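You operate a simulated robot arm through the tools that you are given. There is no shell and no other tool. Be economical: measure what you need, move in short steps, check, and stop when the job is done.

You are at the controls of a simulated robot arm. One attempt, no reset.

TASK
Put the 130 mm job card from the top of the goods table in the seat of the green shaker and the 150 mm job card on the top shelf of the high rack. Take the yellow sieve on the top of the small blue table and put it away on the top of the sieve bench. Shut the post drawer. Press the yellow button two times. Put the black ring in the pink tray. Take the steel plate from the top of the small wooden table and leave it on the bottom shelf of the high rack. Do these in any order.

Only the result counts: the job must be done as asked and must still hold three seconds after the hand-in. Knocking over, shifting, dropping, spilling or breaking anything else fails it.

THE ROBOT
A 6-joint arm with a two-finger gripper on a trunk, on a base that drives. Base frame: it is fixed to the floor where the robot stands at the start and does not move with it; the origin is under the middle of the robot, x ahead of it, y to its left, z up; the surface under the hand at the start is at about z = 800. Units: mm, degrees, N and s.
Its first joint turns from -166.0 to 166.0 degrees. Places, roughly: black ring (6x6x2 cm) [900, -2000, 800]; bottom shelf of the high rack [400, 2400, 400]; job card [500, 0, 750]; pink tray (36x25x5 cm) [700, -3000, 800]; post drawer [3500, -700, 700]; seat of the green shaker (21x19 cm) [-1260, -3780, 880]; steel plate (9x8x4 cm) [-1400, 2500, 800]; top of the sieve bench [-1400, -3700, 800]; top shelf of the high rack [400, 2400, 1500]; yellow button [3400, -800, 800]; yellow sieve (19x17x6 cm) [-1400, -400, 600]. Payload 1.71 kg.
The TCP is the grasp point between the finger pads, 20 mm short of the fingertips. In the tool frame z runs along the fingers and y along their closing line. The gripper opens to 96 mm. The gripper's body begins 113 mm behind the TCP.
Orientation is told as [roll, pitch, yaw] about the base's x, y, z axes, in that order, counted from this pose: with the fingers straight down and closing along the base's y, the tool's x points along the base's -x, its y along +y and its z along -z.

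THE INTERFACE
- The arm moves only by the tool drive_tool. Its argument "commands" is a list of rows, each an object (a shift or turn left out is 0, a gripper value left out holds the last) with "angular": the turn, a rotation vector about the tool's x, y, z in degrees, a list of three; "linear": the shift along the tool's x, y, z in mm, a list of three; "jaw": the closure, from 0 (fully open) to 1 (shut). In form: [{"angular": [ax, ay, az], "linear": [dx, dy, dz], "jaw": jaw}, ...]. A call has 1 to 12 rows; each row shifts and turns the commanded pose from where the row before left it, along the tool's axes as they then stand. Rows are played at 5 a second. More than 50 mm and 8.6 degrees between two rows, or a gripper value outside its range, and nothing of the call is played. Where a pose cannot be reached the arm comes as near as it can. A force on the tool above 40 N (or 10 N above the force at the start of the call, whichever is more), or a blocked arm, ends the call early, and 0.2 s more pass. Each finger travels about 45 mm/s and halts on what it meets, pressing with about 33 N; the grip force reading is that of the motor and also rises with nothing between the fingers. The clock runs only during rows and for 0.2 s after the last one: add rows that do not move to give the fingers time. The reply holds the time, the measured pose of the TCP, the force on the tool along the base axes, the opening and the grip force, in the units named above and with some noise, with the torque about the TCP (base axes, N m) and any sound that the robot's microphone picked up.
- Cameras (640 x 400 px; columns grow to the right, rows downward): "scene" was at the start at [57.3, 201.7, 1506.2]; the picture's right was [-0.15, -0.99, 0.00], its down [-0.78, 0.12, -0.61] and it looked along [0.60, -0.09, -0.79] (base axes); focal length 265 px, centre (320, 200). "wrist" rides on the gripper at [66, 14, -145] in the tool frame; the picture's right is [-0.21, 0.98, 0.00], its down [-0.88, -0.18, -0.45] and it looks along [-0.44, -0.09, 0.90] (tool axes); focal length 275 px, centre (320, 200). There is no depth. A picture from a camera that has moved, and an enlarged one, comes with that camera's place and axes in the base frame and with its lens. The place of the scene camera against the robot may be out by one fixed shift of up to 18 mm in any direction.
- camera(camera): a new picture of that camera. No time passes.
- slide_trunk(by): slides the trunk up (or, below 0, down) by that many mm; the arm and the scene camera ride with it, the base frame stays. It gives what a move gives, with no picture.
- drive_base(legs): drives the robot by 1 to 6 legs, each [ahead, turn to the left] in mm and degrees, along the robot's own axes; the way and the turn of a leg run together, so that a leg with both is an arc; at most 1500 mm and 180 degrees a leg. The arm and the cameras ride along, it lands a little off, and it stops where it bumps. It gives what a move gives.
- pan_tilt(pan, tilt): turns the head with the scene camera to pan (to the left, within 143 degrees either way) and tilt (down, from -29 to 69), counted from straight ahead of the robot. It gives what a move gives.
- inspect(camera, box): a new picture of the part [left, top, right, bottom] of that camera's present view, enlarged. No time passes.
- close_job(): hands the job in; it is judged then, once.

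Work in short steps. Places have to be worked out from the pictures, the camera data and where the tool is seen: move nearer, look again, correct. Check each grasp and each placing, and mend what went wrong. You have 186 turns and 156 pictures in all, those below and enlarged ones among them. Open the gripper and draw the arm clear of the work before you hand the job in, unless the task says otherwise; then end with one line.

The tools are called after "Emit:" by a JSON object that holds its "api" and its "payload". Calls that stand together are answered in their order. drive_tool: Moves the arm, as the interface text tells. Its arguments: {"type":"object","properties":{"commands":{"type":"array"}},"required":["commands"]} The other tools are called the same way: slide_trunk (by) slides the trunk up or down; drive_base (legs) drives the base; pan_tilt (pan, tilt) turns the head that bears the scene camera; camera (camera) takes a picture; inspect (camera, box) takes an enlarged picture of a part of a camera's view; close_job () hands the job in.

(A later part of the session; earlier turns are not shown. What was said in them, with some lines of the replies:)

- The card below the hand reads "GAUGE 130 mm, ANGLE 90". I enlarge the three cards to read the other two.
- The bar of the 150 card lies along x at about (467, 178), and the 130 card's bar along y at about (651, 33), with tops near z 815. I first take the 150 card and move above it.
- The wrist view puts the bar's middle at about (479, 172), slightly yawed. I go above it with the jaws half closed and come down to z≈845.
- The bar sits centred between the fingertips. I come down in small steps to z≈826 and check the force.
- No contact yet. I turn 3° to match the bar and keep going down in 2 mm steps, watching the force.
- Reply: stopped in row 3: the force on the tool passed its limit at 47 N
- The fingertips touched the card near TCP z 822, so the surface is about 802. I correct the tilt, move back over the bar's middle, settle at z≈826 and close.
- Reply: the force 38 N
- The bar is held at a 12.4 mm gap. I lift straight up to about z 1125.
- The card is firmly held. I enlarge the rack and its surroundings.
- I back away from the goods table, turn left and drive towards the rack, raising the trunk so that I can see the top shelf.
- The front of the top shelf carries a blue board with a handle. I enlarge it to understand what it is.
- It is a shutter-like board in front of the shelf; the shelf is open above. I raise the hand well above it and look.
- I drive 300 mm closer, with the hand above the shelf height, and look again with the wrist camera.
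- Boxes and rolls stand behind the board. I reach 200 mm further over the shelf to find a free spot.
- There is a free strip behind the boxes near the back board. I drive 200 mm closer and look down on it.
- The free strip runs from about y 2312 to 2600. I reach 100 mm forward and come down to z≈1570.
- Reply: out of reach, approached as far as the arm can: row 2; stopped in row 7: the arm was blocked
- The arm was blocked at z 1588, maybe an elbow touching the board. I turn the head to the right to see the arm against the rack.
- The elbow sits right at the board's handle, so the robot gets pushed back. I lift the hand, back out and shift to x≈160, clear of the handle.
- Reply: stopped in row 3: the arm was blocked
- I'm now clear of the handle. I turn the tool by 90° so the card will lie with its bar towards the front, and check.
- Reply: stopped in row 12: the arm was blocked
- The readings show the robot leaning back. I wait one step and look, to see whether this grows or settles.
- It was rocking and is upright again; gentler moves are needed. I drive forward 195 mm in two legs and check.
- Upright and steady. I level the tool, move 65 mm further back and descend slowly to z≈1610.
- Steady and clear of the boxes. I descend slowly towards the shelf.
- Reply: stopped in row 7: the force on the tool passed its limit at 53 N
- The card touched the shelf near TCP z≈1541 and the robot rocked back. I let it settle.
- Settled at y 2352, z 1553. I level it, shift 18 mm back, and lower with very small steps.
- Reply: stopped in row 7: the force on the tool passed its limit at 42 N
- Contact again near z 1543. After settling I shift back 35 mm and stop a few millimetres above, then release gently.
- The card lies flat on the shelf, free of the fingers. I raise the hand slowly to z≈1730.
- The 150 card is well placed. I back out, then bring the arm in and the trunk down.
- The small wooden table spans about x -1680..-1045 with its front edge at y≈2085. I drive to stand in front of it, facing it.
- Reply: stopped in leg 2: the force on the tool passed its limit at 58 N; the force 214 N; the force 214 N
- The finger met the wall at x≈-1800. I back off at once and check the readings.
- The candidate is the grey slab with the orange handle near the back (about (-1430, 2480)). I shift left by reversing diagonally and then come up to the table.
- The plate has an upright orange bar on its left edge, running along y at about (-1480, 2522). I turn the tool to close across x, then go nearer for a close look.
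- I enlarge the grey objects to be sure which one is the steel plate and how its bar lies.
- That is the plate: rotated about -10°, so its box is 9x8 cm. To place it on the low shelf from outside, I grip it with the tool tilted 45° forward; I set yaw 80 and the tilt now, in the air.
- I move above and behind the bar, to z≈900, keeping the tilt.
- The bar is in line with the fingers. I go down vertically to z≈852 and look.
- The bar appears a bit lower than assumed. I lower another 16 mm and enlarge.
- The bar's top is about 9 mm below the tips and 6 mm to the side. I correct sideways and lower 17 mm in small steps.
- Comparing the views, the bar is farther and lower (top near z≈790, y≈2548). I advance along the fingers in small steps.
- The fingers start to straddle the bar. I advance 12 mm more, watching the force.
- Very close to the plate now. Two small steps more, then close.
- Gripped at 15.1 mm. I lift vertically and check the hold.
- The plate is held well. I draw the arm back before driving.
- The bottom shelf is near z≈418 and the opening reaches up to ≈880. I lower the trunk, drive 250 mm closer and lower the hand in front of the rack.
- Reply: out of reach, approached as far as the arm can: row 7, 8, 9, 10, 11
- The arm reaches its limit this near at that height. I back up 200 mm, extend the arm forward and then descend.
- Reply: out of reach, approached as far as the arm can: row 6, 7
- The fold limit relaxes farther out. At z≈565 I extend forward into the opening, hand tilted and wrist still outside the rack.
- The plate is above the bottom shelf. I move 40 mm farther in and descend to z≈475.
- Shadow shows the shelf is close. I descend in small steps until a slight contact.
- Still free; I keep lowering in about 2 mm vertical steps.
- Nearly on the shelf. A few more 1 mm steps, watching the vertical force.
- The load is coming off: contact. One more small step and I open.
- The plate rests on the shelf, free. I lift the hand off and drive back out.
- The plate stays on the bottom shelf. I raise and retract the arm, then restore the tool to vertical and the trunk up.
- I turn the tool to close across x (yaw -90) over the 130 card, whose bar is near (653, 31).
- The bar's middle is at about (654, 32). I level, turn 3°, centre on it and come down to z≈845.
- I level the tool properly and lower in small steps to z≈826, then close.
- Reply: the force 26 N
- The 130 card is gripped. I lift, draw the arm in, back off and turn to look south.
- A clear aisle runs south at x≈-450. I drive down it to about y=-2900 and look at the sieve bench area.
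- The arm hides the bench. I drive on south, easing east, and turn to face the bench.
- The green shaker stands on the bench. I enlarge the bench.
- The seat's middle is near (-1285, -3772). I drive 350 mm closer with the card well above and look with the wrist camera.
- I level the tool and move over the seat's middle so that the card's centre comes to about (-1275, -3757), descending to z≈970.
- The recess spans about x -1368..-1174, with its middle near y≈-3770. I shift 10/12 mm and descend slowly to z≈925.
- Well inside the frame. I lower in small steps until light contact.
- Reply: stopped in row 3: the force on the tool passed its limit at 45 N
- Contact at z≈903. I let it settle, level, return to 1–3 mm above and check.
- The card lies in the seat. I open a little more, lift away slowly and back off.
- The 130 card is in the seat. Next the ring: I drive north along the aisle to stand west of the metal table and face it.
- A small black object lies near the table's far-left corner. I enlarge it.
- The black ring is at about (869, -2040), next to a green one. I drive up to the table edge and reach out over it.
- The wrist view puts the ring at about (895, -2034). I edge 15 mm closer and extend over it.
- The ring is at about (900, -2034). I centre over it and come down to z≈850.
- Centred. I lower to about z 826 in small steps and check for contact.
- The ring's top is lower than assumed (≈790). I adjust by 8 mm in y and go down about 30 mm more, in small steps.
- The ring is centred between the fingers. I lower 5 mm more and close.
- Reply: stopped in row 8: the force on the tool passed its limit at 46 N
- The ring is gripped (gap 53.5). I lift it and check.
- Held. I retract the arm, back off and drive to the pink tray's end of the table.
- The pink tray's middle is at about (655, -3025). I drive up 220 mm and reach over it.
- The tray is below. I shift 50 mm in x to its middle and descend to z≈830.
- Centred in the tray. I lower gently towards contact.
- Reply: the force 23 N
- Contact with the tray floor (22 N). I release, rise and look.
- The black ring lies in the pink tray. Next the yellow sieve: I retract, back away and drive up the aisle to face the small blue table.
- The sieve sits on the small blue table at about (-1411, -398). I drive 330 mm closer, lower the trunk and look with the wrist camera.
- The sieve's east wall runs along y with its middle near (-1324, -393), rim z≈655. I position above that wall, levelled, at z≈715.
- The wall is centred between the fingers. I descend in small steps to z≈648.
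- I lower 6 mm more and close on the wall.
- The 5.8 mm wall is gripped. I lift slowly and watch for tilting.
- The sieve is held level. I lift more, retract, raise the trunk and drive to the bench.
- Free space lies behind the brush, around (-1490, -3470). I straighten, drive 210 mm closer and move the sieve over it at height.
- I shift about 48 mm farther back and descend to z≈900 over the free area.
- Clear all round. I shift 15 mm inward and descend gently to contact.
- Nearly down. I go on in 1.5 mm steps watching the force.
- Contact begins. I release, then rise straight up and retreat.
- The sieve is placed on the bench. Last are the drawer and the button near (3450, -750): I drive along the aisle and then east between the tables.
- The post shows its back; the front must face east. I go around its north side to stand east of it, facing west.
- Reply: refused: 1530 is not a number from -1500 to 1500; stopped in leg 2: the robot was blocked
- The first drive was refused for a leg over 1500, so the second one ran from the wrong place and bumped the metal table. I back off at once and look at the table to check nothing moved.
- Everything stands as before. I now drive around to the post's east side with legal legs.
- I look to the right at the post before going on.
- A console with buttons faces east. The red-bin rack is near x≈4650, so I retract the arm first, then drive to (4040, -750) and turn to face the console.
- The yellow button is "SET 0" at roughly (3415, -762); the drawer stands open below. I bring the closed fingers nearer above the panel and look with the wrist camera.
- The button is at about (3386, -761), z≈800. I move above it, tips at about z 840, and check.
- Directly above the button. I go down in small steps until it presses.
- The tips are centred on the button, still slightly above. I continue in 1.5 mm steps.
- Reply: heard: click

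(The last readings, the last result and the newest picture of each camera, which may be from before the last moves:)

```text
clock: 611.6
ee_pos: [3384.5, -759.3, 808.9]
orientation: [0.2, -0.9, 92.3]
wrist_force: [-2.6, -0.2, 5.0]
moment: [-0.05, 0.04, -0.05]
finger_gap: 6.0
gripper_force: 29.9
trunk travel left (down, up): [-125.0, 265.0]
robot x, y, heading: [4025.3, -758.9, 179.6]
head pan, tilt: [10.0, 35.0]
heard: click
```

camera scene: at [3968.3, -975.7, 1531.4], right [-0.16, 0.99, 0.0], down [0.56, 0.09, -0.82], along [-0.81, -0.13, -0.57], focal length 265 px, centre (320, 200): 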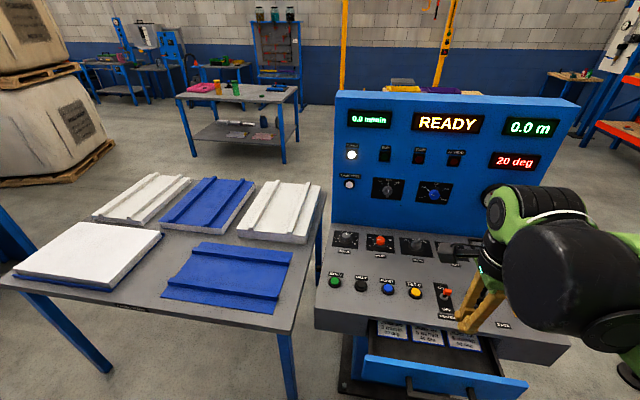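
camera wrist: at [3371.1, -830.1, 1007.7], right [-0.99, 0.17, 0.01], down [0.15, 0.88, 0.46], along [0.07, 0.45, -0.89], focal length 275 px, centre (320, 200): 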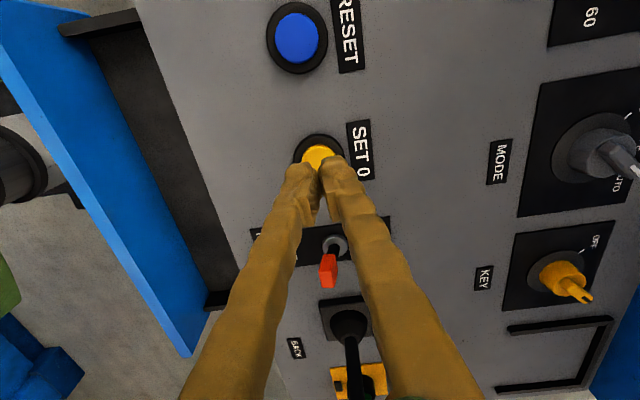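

Click: the first press. I rise 12 mm, wait, and press again.

Emit:
{"api": "drive_tool", "payload": {"commands": [{"linear": [0, 0, -4]}, {"linear": [0, 0, -4]}, {"linear": [0, 0, -4]}, {"linear": [0, 0, -3]}, {}, {}]}}

Emit:
{"api": "inspect", "payload": {"camera": "scene", "box": [320, 80, 580, 240]}}

```text
clock: 613.0
ee_pos: [3382.4, -759.7, 822.3]
orientation: [0.1, -0.9, 92.2]
wrist_force: [0.2, -0.3, 0.0]
moment: [-0.03, 0.0, 0.0]
finger_gap: 0.0
gripper_force: 28.9
trunk travel left (down, up): [-125.0, 265.0]
robot x, y, heading: [4024.9, -753.4, 179.6]
head pan, tilt: [10.0, 35.0]
```

```text
2.46 times, centred on (450, 160) of scene
camera zoom: at [3931.0, -975.3, 1529.9], right [-0.16, 0.99, 0.0], down [0.58, 0.09, -0.81], along [-0.8, -0.13, -0.59], focal length 652 px, centre (0, 298)
```

zoom: 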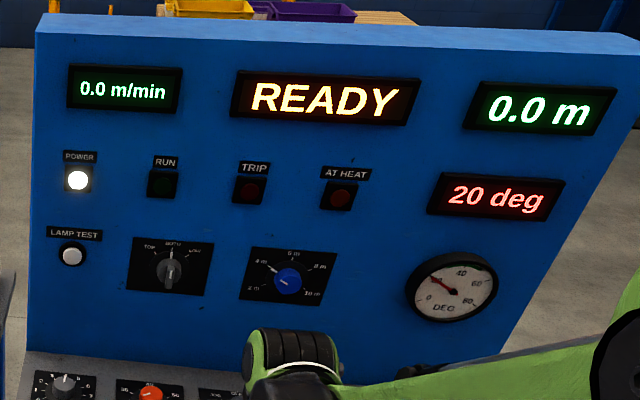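

Second press: I go down the same 14 mm in steps and listen for the click.

Emit:
{"api": "drive_tool", "payload": {"commands": [{"linear": [0, 0, 4]}, {"linear": [0, 0, 4]}, {"linear": [0, 0, 2]}, {"linear": [0, 0, 1.5]}, {"linear": [0, 0, 1.5]}, {"linear": [0, 0, 1]}, {}]}}

```text
clock: 614.6
ee_pos: [3385.2, -759.2, 809.1]
orientation: [0.2, -0.9, 92.2]
wrist_force: [0.0, -3.2, 3.9]
moment: [-0.05, -0.03, 0.0]
finger_gap: 6.2
gripper_force: 29.2
trunk travel left (down, up): [-125.0, 265.0]
robot x, y, heading: [4025.6, -753.4, 179.3]
head pan, tilt: [10.0, 35.0]
heard: click
```

Second click: the button is pressed twice. I rise straight up, draw back and turn the tool for the drawer.

Emit:
{"api": "drive_tool", "payload": {"commands": [{"linear": [0, 0, -5]}, {"linear": [0, 0, -10]}, {"linear": [0, 0, -25]}, {"linear": [0, 0, -35]}, {"linear": [0, 0, -35]}, {"linear": [0, 0, -35]}, {"linear": [0, -30, -25]}, {"linear": [0, -35, -15]}, {"linear": [0, -35, 0]}, {"linear": [0, -35, 0]}, {"linear": [0, -35, 0]}, {"linear": [0, -35, 0]}]}}

Emit:
{"api": "drive_tool", "payload": {"commands": [{"angular": [0, 0, -8]}, {"angular": [0, 0, -8]}, {"angular": [0, 0, -8]}, {"angular": [0, 0, -8]}, {"angular": [0, 0, -8]}, {"angular": [0, 0, -8]}, {"angular": [0, 0, -8]}, {"angular": [0, 0, -8]}, {"angular": [0, 0, -8]}, {"angular": [0, 0, -8]}, {"angular": [0, 0, -8]}, {}]}}

Emit:
{"api": "camera", "payload": {"camera": "scene"}}

Emit:
{"api": "camera", "payload": {"camera": "wrist"}}

```text
clock: 617.2
ee_pos: [3592.4, -754.2, 993.3]
orientation: [0.2, -0.9, 92.2]
wrist_force: [0.4, -0.1, 0.6]
moment: [0.0, 0.08, -0.03]
finger_gap: 0.1
gripper_force: 29.4
trunk travel left (down, up): [-125.0, 265.0]
robot x, y, heading: [4023.7, -752.9, 179.2]
head pan, tilt: [10.0, 35.0]
```

```text
clock: 619.8
ee_pos: [3589.6, -753.7, 993.5]
orientation: [-0.9, -0.2, -179.8]
wrist_force: [-0.2, 0.3, -0.1]
moment: [-0.01, -0.02, 0.0]
finger_gap: 0.0
gripper_force: 29.1
trunk travel left (down, up): [-125.0, 265.0]
robot x, y, heading: [4025.4, -754.4, 179.4]
head pan, tilt: [10.0, 35.0]
```

```text
27 pictures are left
camera scene: at [3931.3, -975.3, 1529.9], right [-0.16, 0.99, 0.0], down [0.58, 0.09, -0.81], along [-0.8, -0.13, -0.59], focal length 265 px, centre (320, 200)
```

scene: 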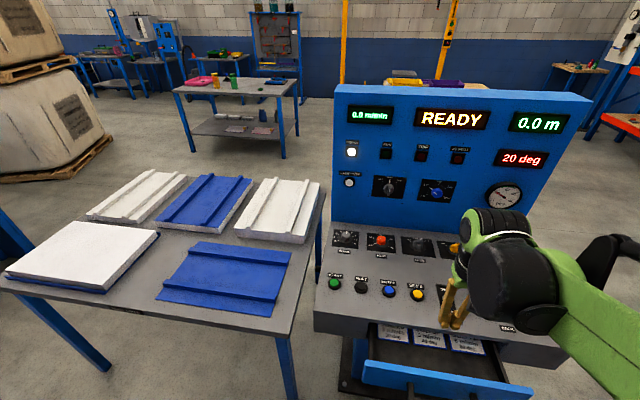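

```text
26 pictures are left
camera wrist: at [3654.5, -770.1, 1138.7], right [-0.2, -0.98, -0.01], down [-0.88, 0.17, 0.45], along [-0.44, 0.1, -0.89], focal length 275 px, centre (320, 200)
```

wrist: 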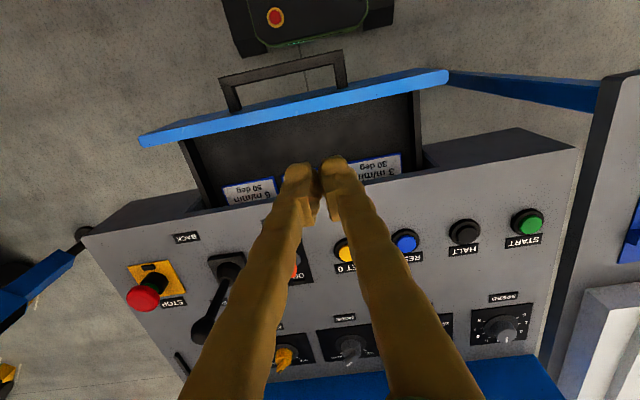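

The drawer front stands at x≈3605, y≈-717, top z≈725. I back up 180 mm, lower the trunk and tilt the closed fingers 45° forward.

Emit:
{"api": "drive_base", "payload": {"legs": [[-185, 0]]}}

Emit:
{"api": "slide_trunk", "payload": {"by": -125}}

Emit:
{"api": "drive_tool", "payload": {"commands": [{"angular": [0, -7.5, 0]}, {"angular": [0, -7.5, 0]}, {"angular": [0, -7.5, 0]}, {"angular": [0, -7.5, 0]}, {"angular": [0, -7.5, 0]}, {"angular": [0, -7.5, 0]}, {}, {}]}}

Emit:
{"api": "camera", "payload": {"camera": "wrist"}}

```text
clock: 621.6
ee_pos: [3776.1, -757.3, 993.6]
orientation: [-1.0, -0.2, -179.8]
wrist_force: [0.3, -0.5, 0.4]
moment: [0.0, 0.05, 0.04]
finger_gap: 0.0
gripper_force: 29.6
trunk travel left (down, up): [-125.0, 265.0]
robot x, y, heading: [4210.6, -756.6, 179.4]
head pan, tilt: [10.0, 35.0]
```

```text
clock: 623.2
ee_pos: [3790.2, -756.8, 875.8]
orientation: [-0.9, -1.0, -179.8]
wrist_force: [1.6, -0.1, -0.3]
moment: [-0.01, 0.07, 0.01]
finger_gap: 0.0
gripper_force: 29.4
trunk travel left (down, up): [0.0, 390.0]
robot x, y, heading: [4215.1, -754.2, 179.5]
head pan, tilt: [10.0, 35.0]
```

```text
clock: 625.0
ee_pos: [3794.9, -756.6, 876.2]
orientation: [-1.3, -46.4, -178.8]
wrist_force: [-0.3, 0.3, -0.3]
moment: [-0.03, 0.04, 0.03]
finger_gap: 0.0
gripper_force: 29.9
trunk travel left (down, up): [0.0, 390.0]
robot x, y, heading: [4206.7, -754.5, 179.3]
head pan, tilt: [10.0, 35.0]
```

```text
25 pictures are left
camera wrist: at [3944.1, -771.0, 930.4], right [-0.14, -0.98, 0.13], down [-0.28, 0.17, 0.94], along [-0.95, 0.09, -0.3], focal length 275 px, centre (320, 200)
```

wrist: 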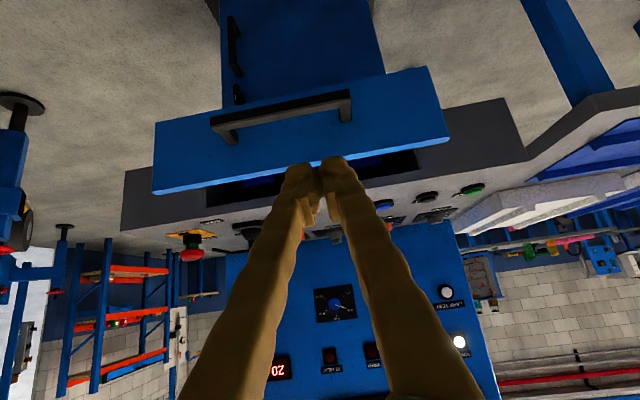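

The panel spans z≈665–770 with the handle at z≈725. I bring the fingertips to the panel's upper part, above the handle, stopping about 50 mm short.

Emit:
{"api": "drive_tool", "payload": {"commands": [{"linear": [0, -6, 15]}, {"linear": [0, -7, 25]}, {"linear": [0, -7, 30]}, {"linear": [0, -7, 30]}, {"linear": [0, -7, 30]}, {"linear": [0, -6, 20]}, {}, {}]}}

Emit:
{"api": "camera", "payload": {"camera": "wrist"}}

Emit:
{"api": "camera", "payload": {"camera": "scene"}}

```text
clock: 626.8
ee_pos: [3681.0, -717.8, 768.7]
orientation: [-1.3, -46.1, -178.9]
wrist_force: [-0.2, 0.0, 0.2]
moment: [0.01, 0.01, -0.01]
finger_gap: 0.3
gripper_force: 29.8
trunk travel left (down, up): [0.0, 390.0]
robot x, y, heading: [4208.3, -754.5, 179.5]
head pan, tilt: [10.0, 35.0]
```

```text
24 pictures are left
camera wrist: at [3829.2, -732.2, 822.2], right [-0.14, -0.98, 0.13], down [-0.29, 0.17, 0.94], along [-0.95, 0.09, -0.31], focal length 275 px, centre (320, 200)
```

wrist: 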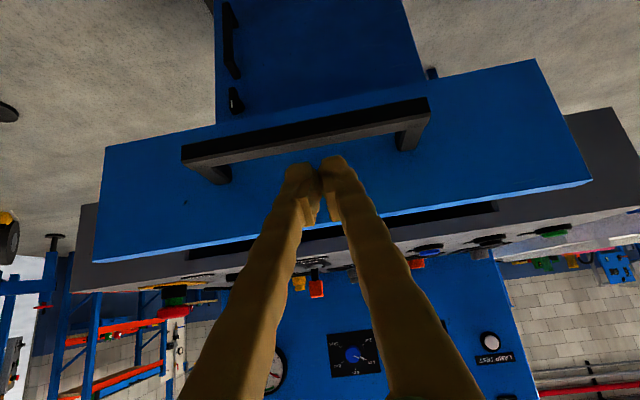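

```text
23 pictures are left
camera scene: at [4118.0, -977.3, 1404.9], right [-0.16, 0.99, 0.0], down [0.58, 0.09, -0.81], along [-0.8, -0.13, -0.59], focal length 265 px, centre (320, 200)
```

scene: 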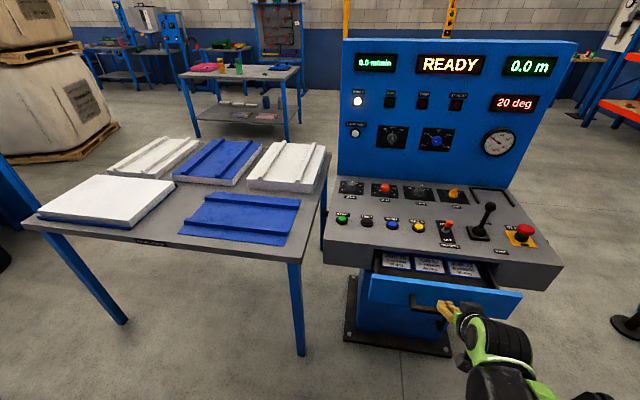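

The tips are level with the panel, above the handle. I push towards -x in 10 mm steps.

Emit:
{"api": "drive_tool", "payload": {"commands": [{"linear": [-6.9, 0, 7.2]}, {"linear": [-6.9, 0, 7.2]}, {"linear": [-6.9, 0, 7.2]}, {"linear": [-6.9, 0, 7.2]}, {"linear": [-6.9, 0, 7.2]}, {"linear": [-6.9, 0, 7.2]}, {"linear": [-6.9, 0, 7.2]}, {"linear": [-6.9, 0, 7.2]}, {"linear": [-6.9, 0, 7.2]}, {"linear": [-6.9, 0, 7.2]}, {"linear": [-6.9, 0, 7.2]}, {}]}}

Emit:
{"api": "camera", "payload": {"camera": "scene"}}

```text
clock: 629.4
ee_pos: [3571.7, -716.4, 770.5]
orientation: [-1.3, -46.0, -178.9]
wrist_force: [-0.8, 0.2, 0.5]
moment: [-0.02, 0.0, 0.02]
finger_gap: 0.0
gripper_force: 29.7
trunk travel left (down, up): [0.0, 390.0]
robot x, y, heading: [4207.2, -751.7, 179.5]
head pan, tilt: [10.0, 35.0]
```

```text
22 pictures are left
camera scene: at [4118.3, -977.3, 1404.9], right [-0.16, 0.99, 0.0], down [0.58, 0.09, -0.81], along [-0.8, -0.13, -0.59], focal length 265 px, centre (320, 200)
```

scene: 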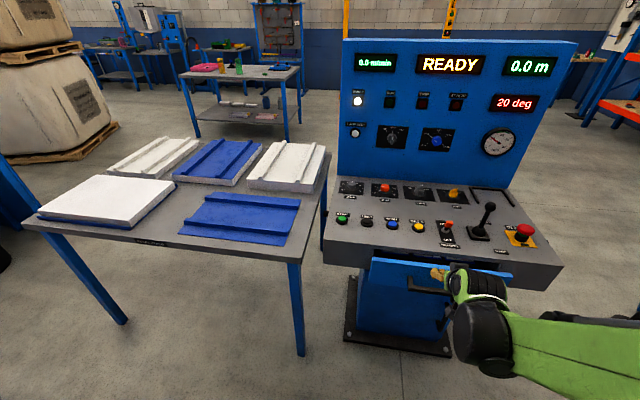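

The drawer is moving in. I keep pushing until it stops or clicks.

Emit:
{"api": "drive_tool", "payload": {"commands": [{"linear": [-6.9, 0, 7.2]}, {"linear": [-6.9, 0, 7.2]}, {"linear": [-6.9, 0, 7.2]}, {"linear": [-6.9, 0, 7.2]}, {"linear": [-5, 0, 5.2]}, {"linear": [-5, 0, 5.2]}, {"linear": [-5, 0, 5.2]}, {"linear": [-5, 0, 5.2]}, {"linear": [-5, 0, 5.2]}, {}]}}

Emit:
{"api": "camera", "payload": {"camera": "scene"}}

```text
clock: 630.7
ee_pos: [3537.9, -715.8, 779.2]
orientation: [-1.4, -46.7, -178.9]
wrist_force: [0.3, 0.7, 0.1]
moment: [0.02, 0.0, 0.03]
finger_gap: 0.0
gripper_force: 29.5
trunk travel left (down, up): [0.0, 390.0]
robot x, y, heading: [4210.0, -758.2, 179.7]
head pan, tilt: [10.0, 35.0]
stopped in row 6: the force on the tool passed its limit at 46 N (the readings are from after the stop); the commanded pose is now the measured one
```

```text
21 pictures are left
camera scene: at [4119.8, -977.3, 1405.1], right [-0.16, 0.99, 0.0], down [0.58, 0.09, -0.81], along [-0.8, -0.13, -0.58], focal length 265 px, centre (320, 200)
```

scene: 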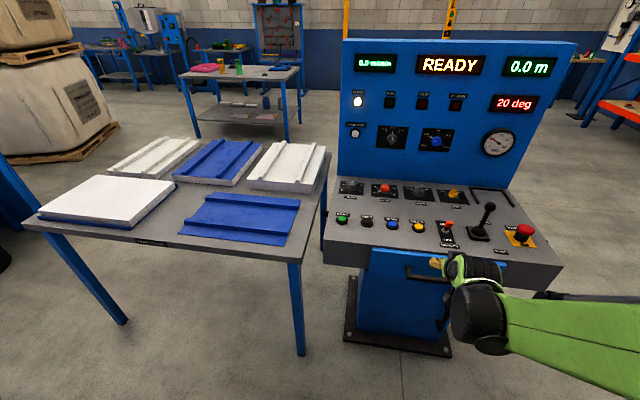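

Stopped at 46 N. I check whether the drawer is flush.

Emit:
{"api": "inspect", "payload": {"camera": "scene", "box": [340, 210, 540, 340]}}

Emit:
{"api": "camera", "payload": {"camera": "wrist"}}

```text
3.08 times, centred on (440, 275) of scene
camera zoom: at [4119.8, -977.3, 1405.1], right [-0.16, 0.99, 0.0], down [0.58, 0.09, -0.81], along [-0.8, -0.13, -0.58], focal length 814 px, centre (-49, -31)
```

zoom: 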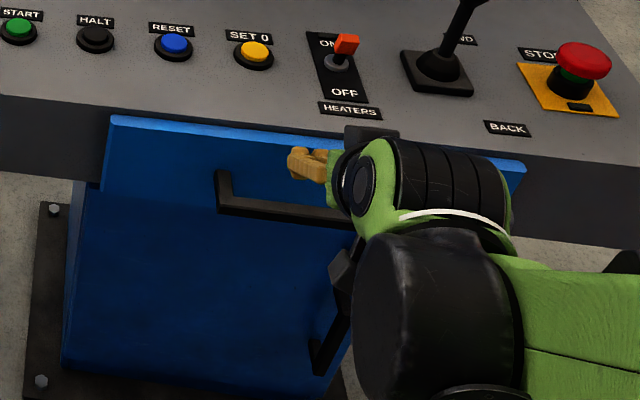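

```text
19 pictures are left
camera wrist: at [3687.4, -730.2, 831.8], right [-0.14, -0.98, 0.13], down [-0.28, 0.17, 0.95], along [-0.95, 0.09, -0.3], focal length 275 px, centre (320, 200)
```

wrist: 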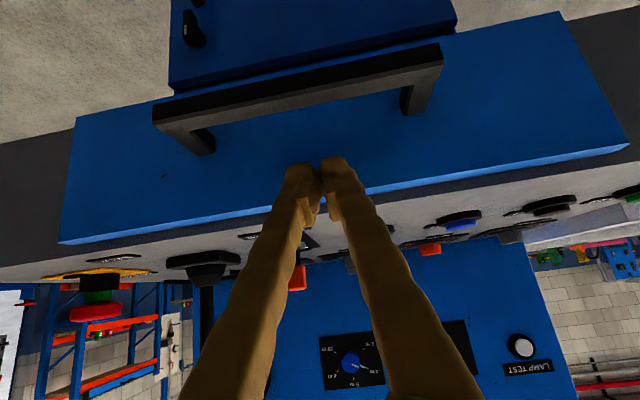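

It looks flush. I lower 10 mm and push once more, to confirm the hard stop.

Emit:
{"api": "drive_tool", "payload": {"commands": [{}, {}, {}, {"linear": [8, 0, 7.6]}, {"linear": [-4, 0, 4.2]}, {"linear": [-4, 0, 4.2]}, {"linear": [-4, 0, 4.2]}, {"linear": [-3, 0, 3.2]}, {"linear": [-3, 0, 3.2]}, {"linear": [-3, 0, 3.2]}, {"linear": [-3, 0, 3.2]}]}}

```text
clock: 632.2
ee_pos: [3538.7, -716.3, 776.1]
orientation: [-1.4, -47.1, -178.9]
wrist_force: [0.8, 0.4, 0.1]
moment: [0.0, 0.02, -0.01]
finger_gap: 0.0
gripper_force: 29.0
trunk travel left (down, up): [0.0, 390.0]
robot x, y, heading: [4212.3, -753.8, 179.2]
head pan, tilt: [10.0, 35.0]
stopped in row 7: the force on the tool passed its limit at 45 N (the readings are from after the stop); the commanded pose is now the measured one
```

Firm stop at the same place. I draw the fingers back and up, and look at the drawer.

Emit:
{"api": "drive_tool", "payload": {"commands": [{"linear": [3, 0, -8]}, {"linear": [6, 0, -15]}, {"linear": [6, 0, -20]}, {"linear": [6, 0, -25]}, {"linear": [6, 0, -25]}, {"linear": [0, 0, -30]}, {"linear": [0, 0, -30]}, {}]}}

Emit:
{"api": "drive_base", "payload": {"legs": [[-100, 0]]}}

Emit:
{"api": "camera", "payload": {"camera": "wrist"}}

Emit:
{"api": "inspect", "payload": {"camera": "scene", "box": [320, 190, 560, 340]}}

```text
clock: 634.0
ee_pos: [3665.8, -718.6, 860.0]
orientation: [-1.4, -47.1, -178.8]
wrist_force: [0.8, -0.3, 0.2]
moment: [0.05, 0.04, 0.01]
finger_gap: 0.2
gripper_force: 29.1
trunk travel left (down, up): [0.0, 390.0]
robot x, y, heading: [4209.9, -756.7, 179.5]
head pan, tilt: [10.0, 35.0]
```

```text
clock: 635.4
ee_pos: [3766.0, -720.3, 859.7]
orientation: [-1.4, -47.0, -178.9]
wrist_force: [-0.6, 0.3, 0.0]
moment: [0.0, -0.03, -0.04]
finger_gap: 0.1
gripper_force: 29.4
trunk travel left (down, up): [0.0, 390.0]
robot x, y, heading: [4312.2, -754.3, 179.4]
head pan, tilt: [10.0, 35.0]
```

```text
18 pictures are left
camera wrist: at [3915.7, -734.3, 910.6], right [-0.14, -0.98, 0.13], down [-0.27, 0.17, 0.95], along [-0.95, 0.09, -0.29], focal length 275 px, centre (320, 200)
```

wrist: 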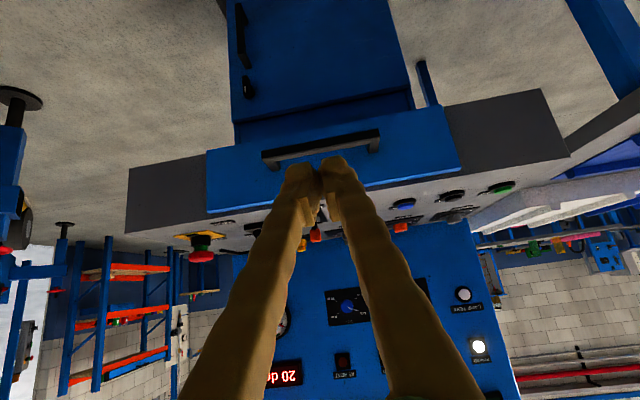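

```text
2.67 times, centred on (440, 265) of scene
camera zoom: at [4239.9, -978.6, 1405.9], right [-0.16, 0.99, 0.0], down [0.57, 0.09, -0.82], along [-0.81, -0.13, -0.57], focal length 706 px, centre (0, 27)
```

zoom: 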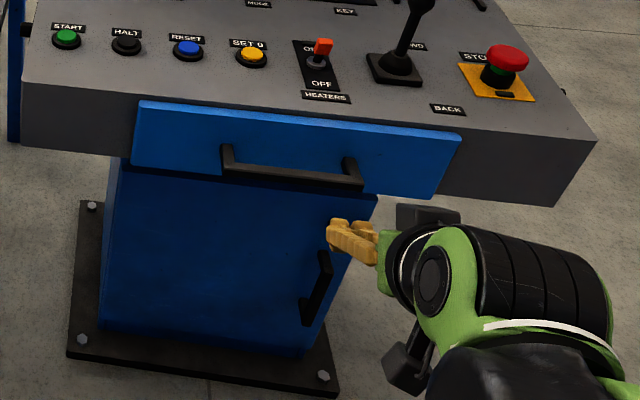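

The drawer is shut against the console. I open the gripper, arm clear of everything, before handing in.

Emit:
{"api": "drive_tool", "payload": {"commands": [{"jaw": 0}, {}, {}, {}, {}, {}, {}, {}, {}, {}]}}

Emit:
{"api": "inspect", "payload": {"camera": "scene", "box": [320, 190, 500, 290]}}

```text
clock: 637.6
ee_pos: [3765.8, -719.5, 858.3]
orientation: [-1.3, -47.0, -178.9]
wrist_force: [0.2, -0.6, 0.3]
moment: [0.0, -0.02, 0.0]
finger_gap: 95.9
gripper_force: 0.0
trunk travel left (down, up): [0.0, 390.0]
robot x, y, heading: [4311.5, -755.4, 179.5]
head pan, tilt: [10.0, 35.0]
```

```text
3.56 times, centred on (410, 240) of scene
camera zoom: at [4219.8, -978.4, 1404.9], right [-0.16, 0.99, 0.0], down [0.58, 0.09, -0.81], along [-0.8, -0.13, -0.59], focal length 941 px, centre (0, 58)
```

zoom: 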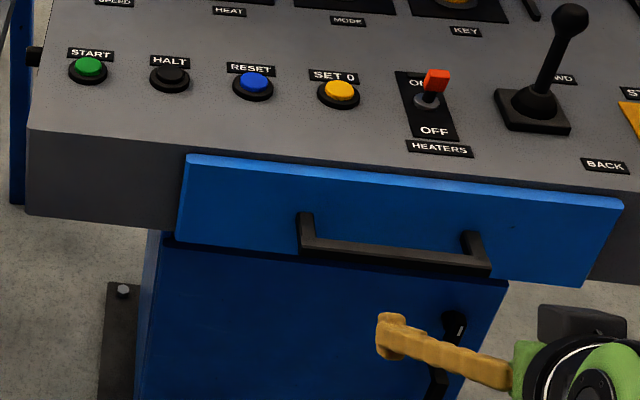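

The drawer sits shut, the button was clicked twice, and all the items are placed. I hand in.

Emit:
{"api": "close_job", "payload": {}}

```text
The job is handed in.
```

All the tasks were carried out and the job is handed in. While driving to the post, the robot bumped the metal table once; the table and what stood on it looked unmoved in the picture taken afterwards.
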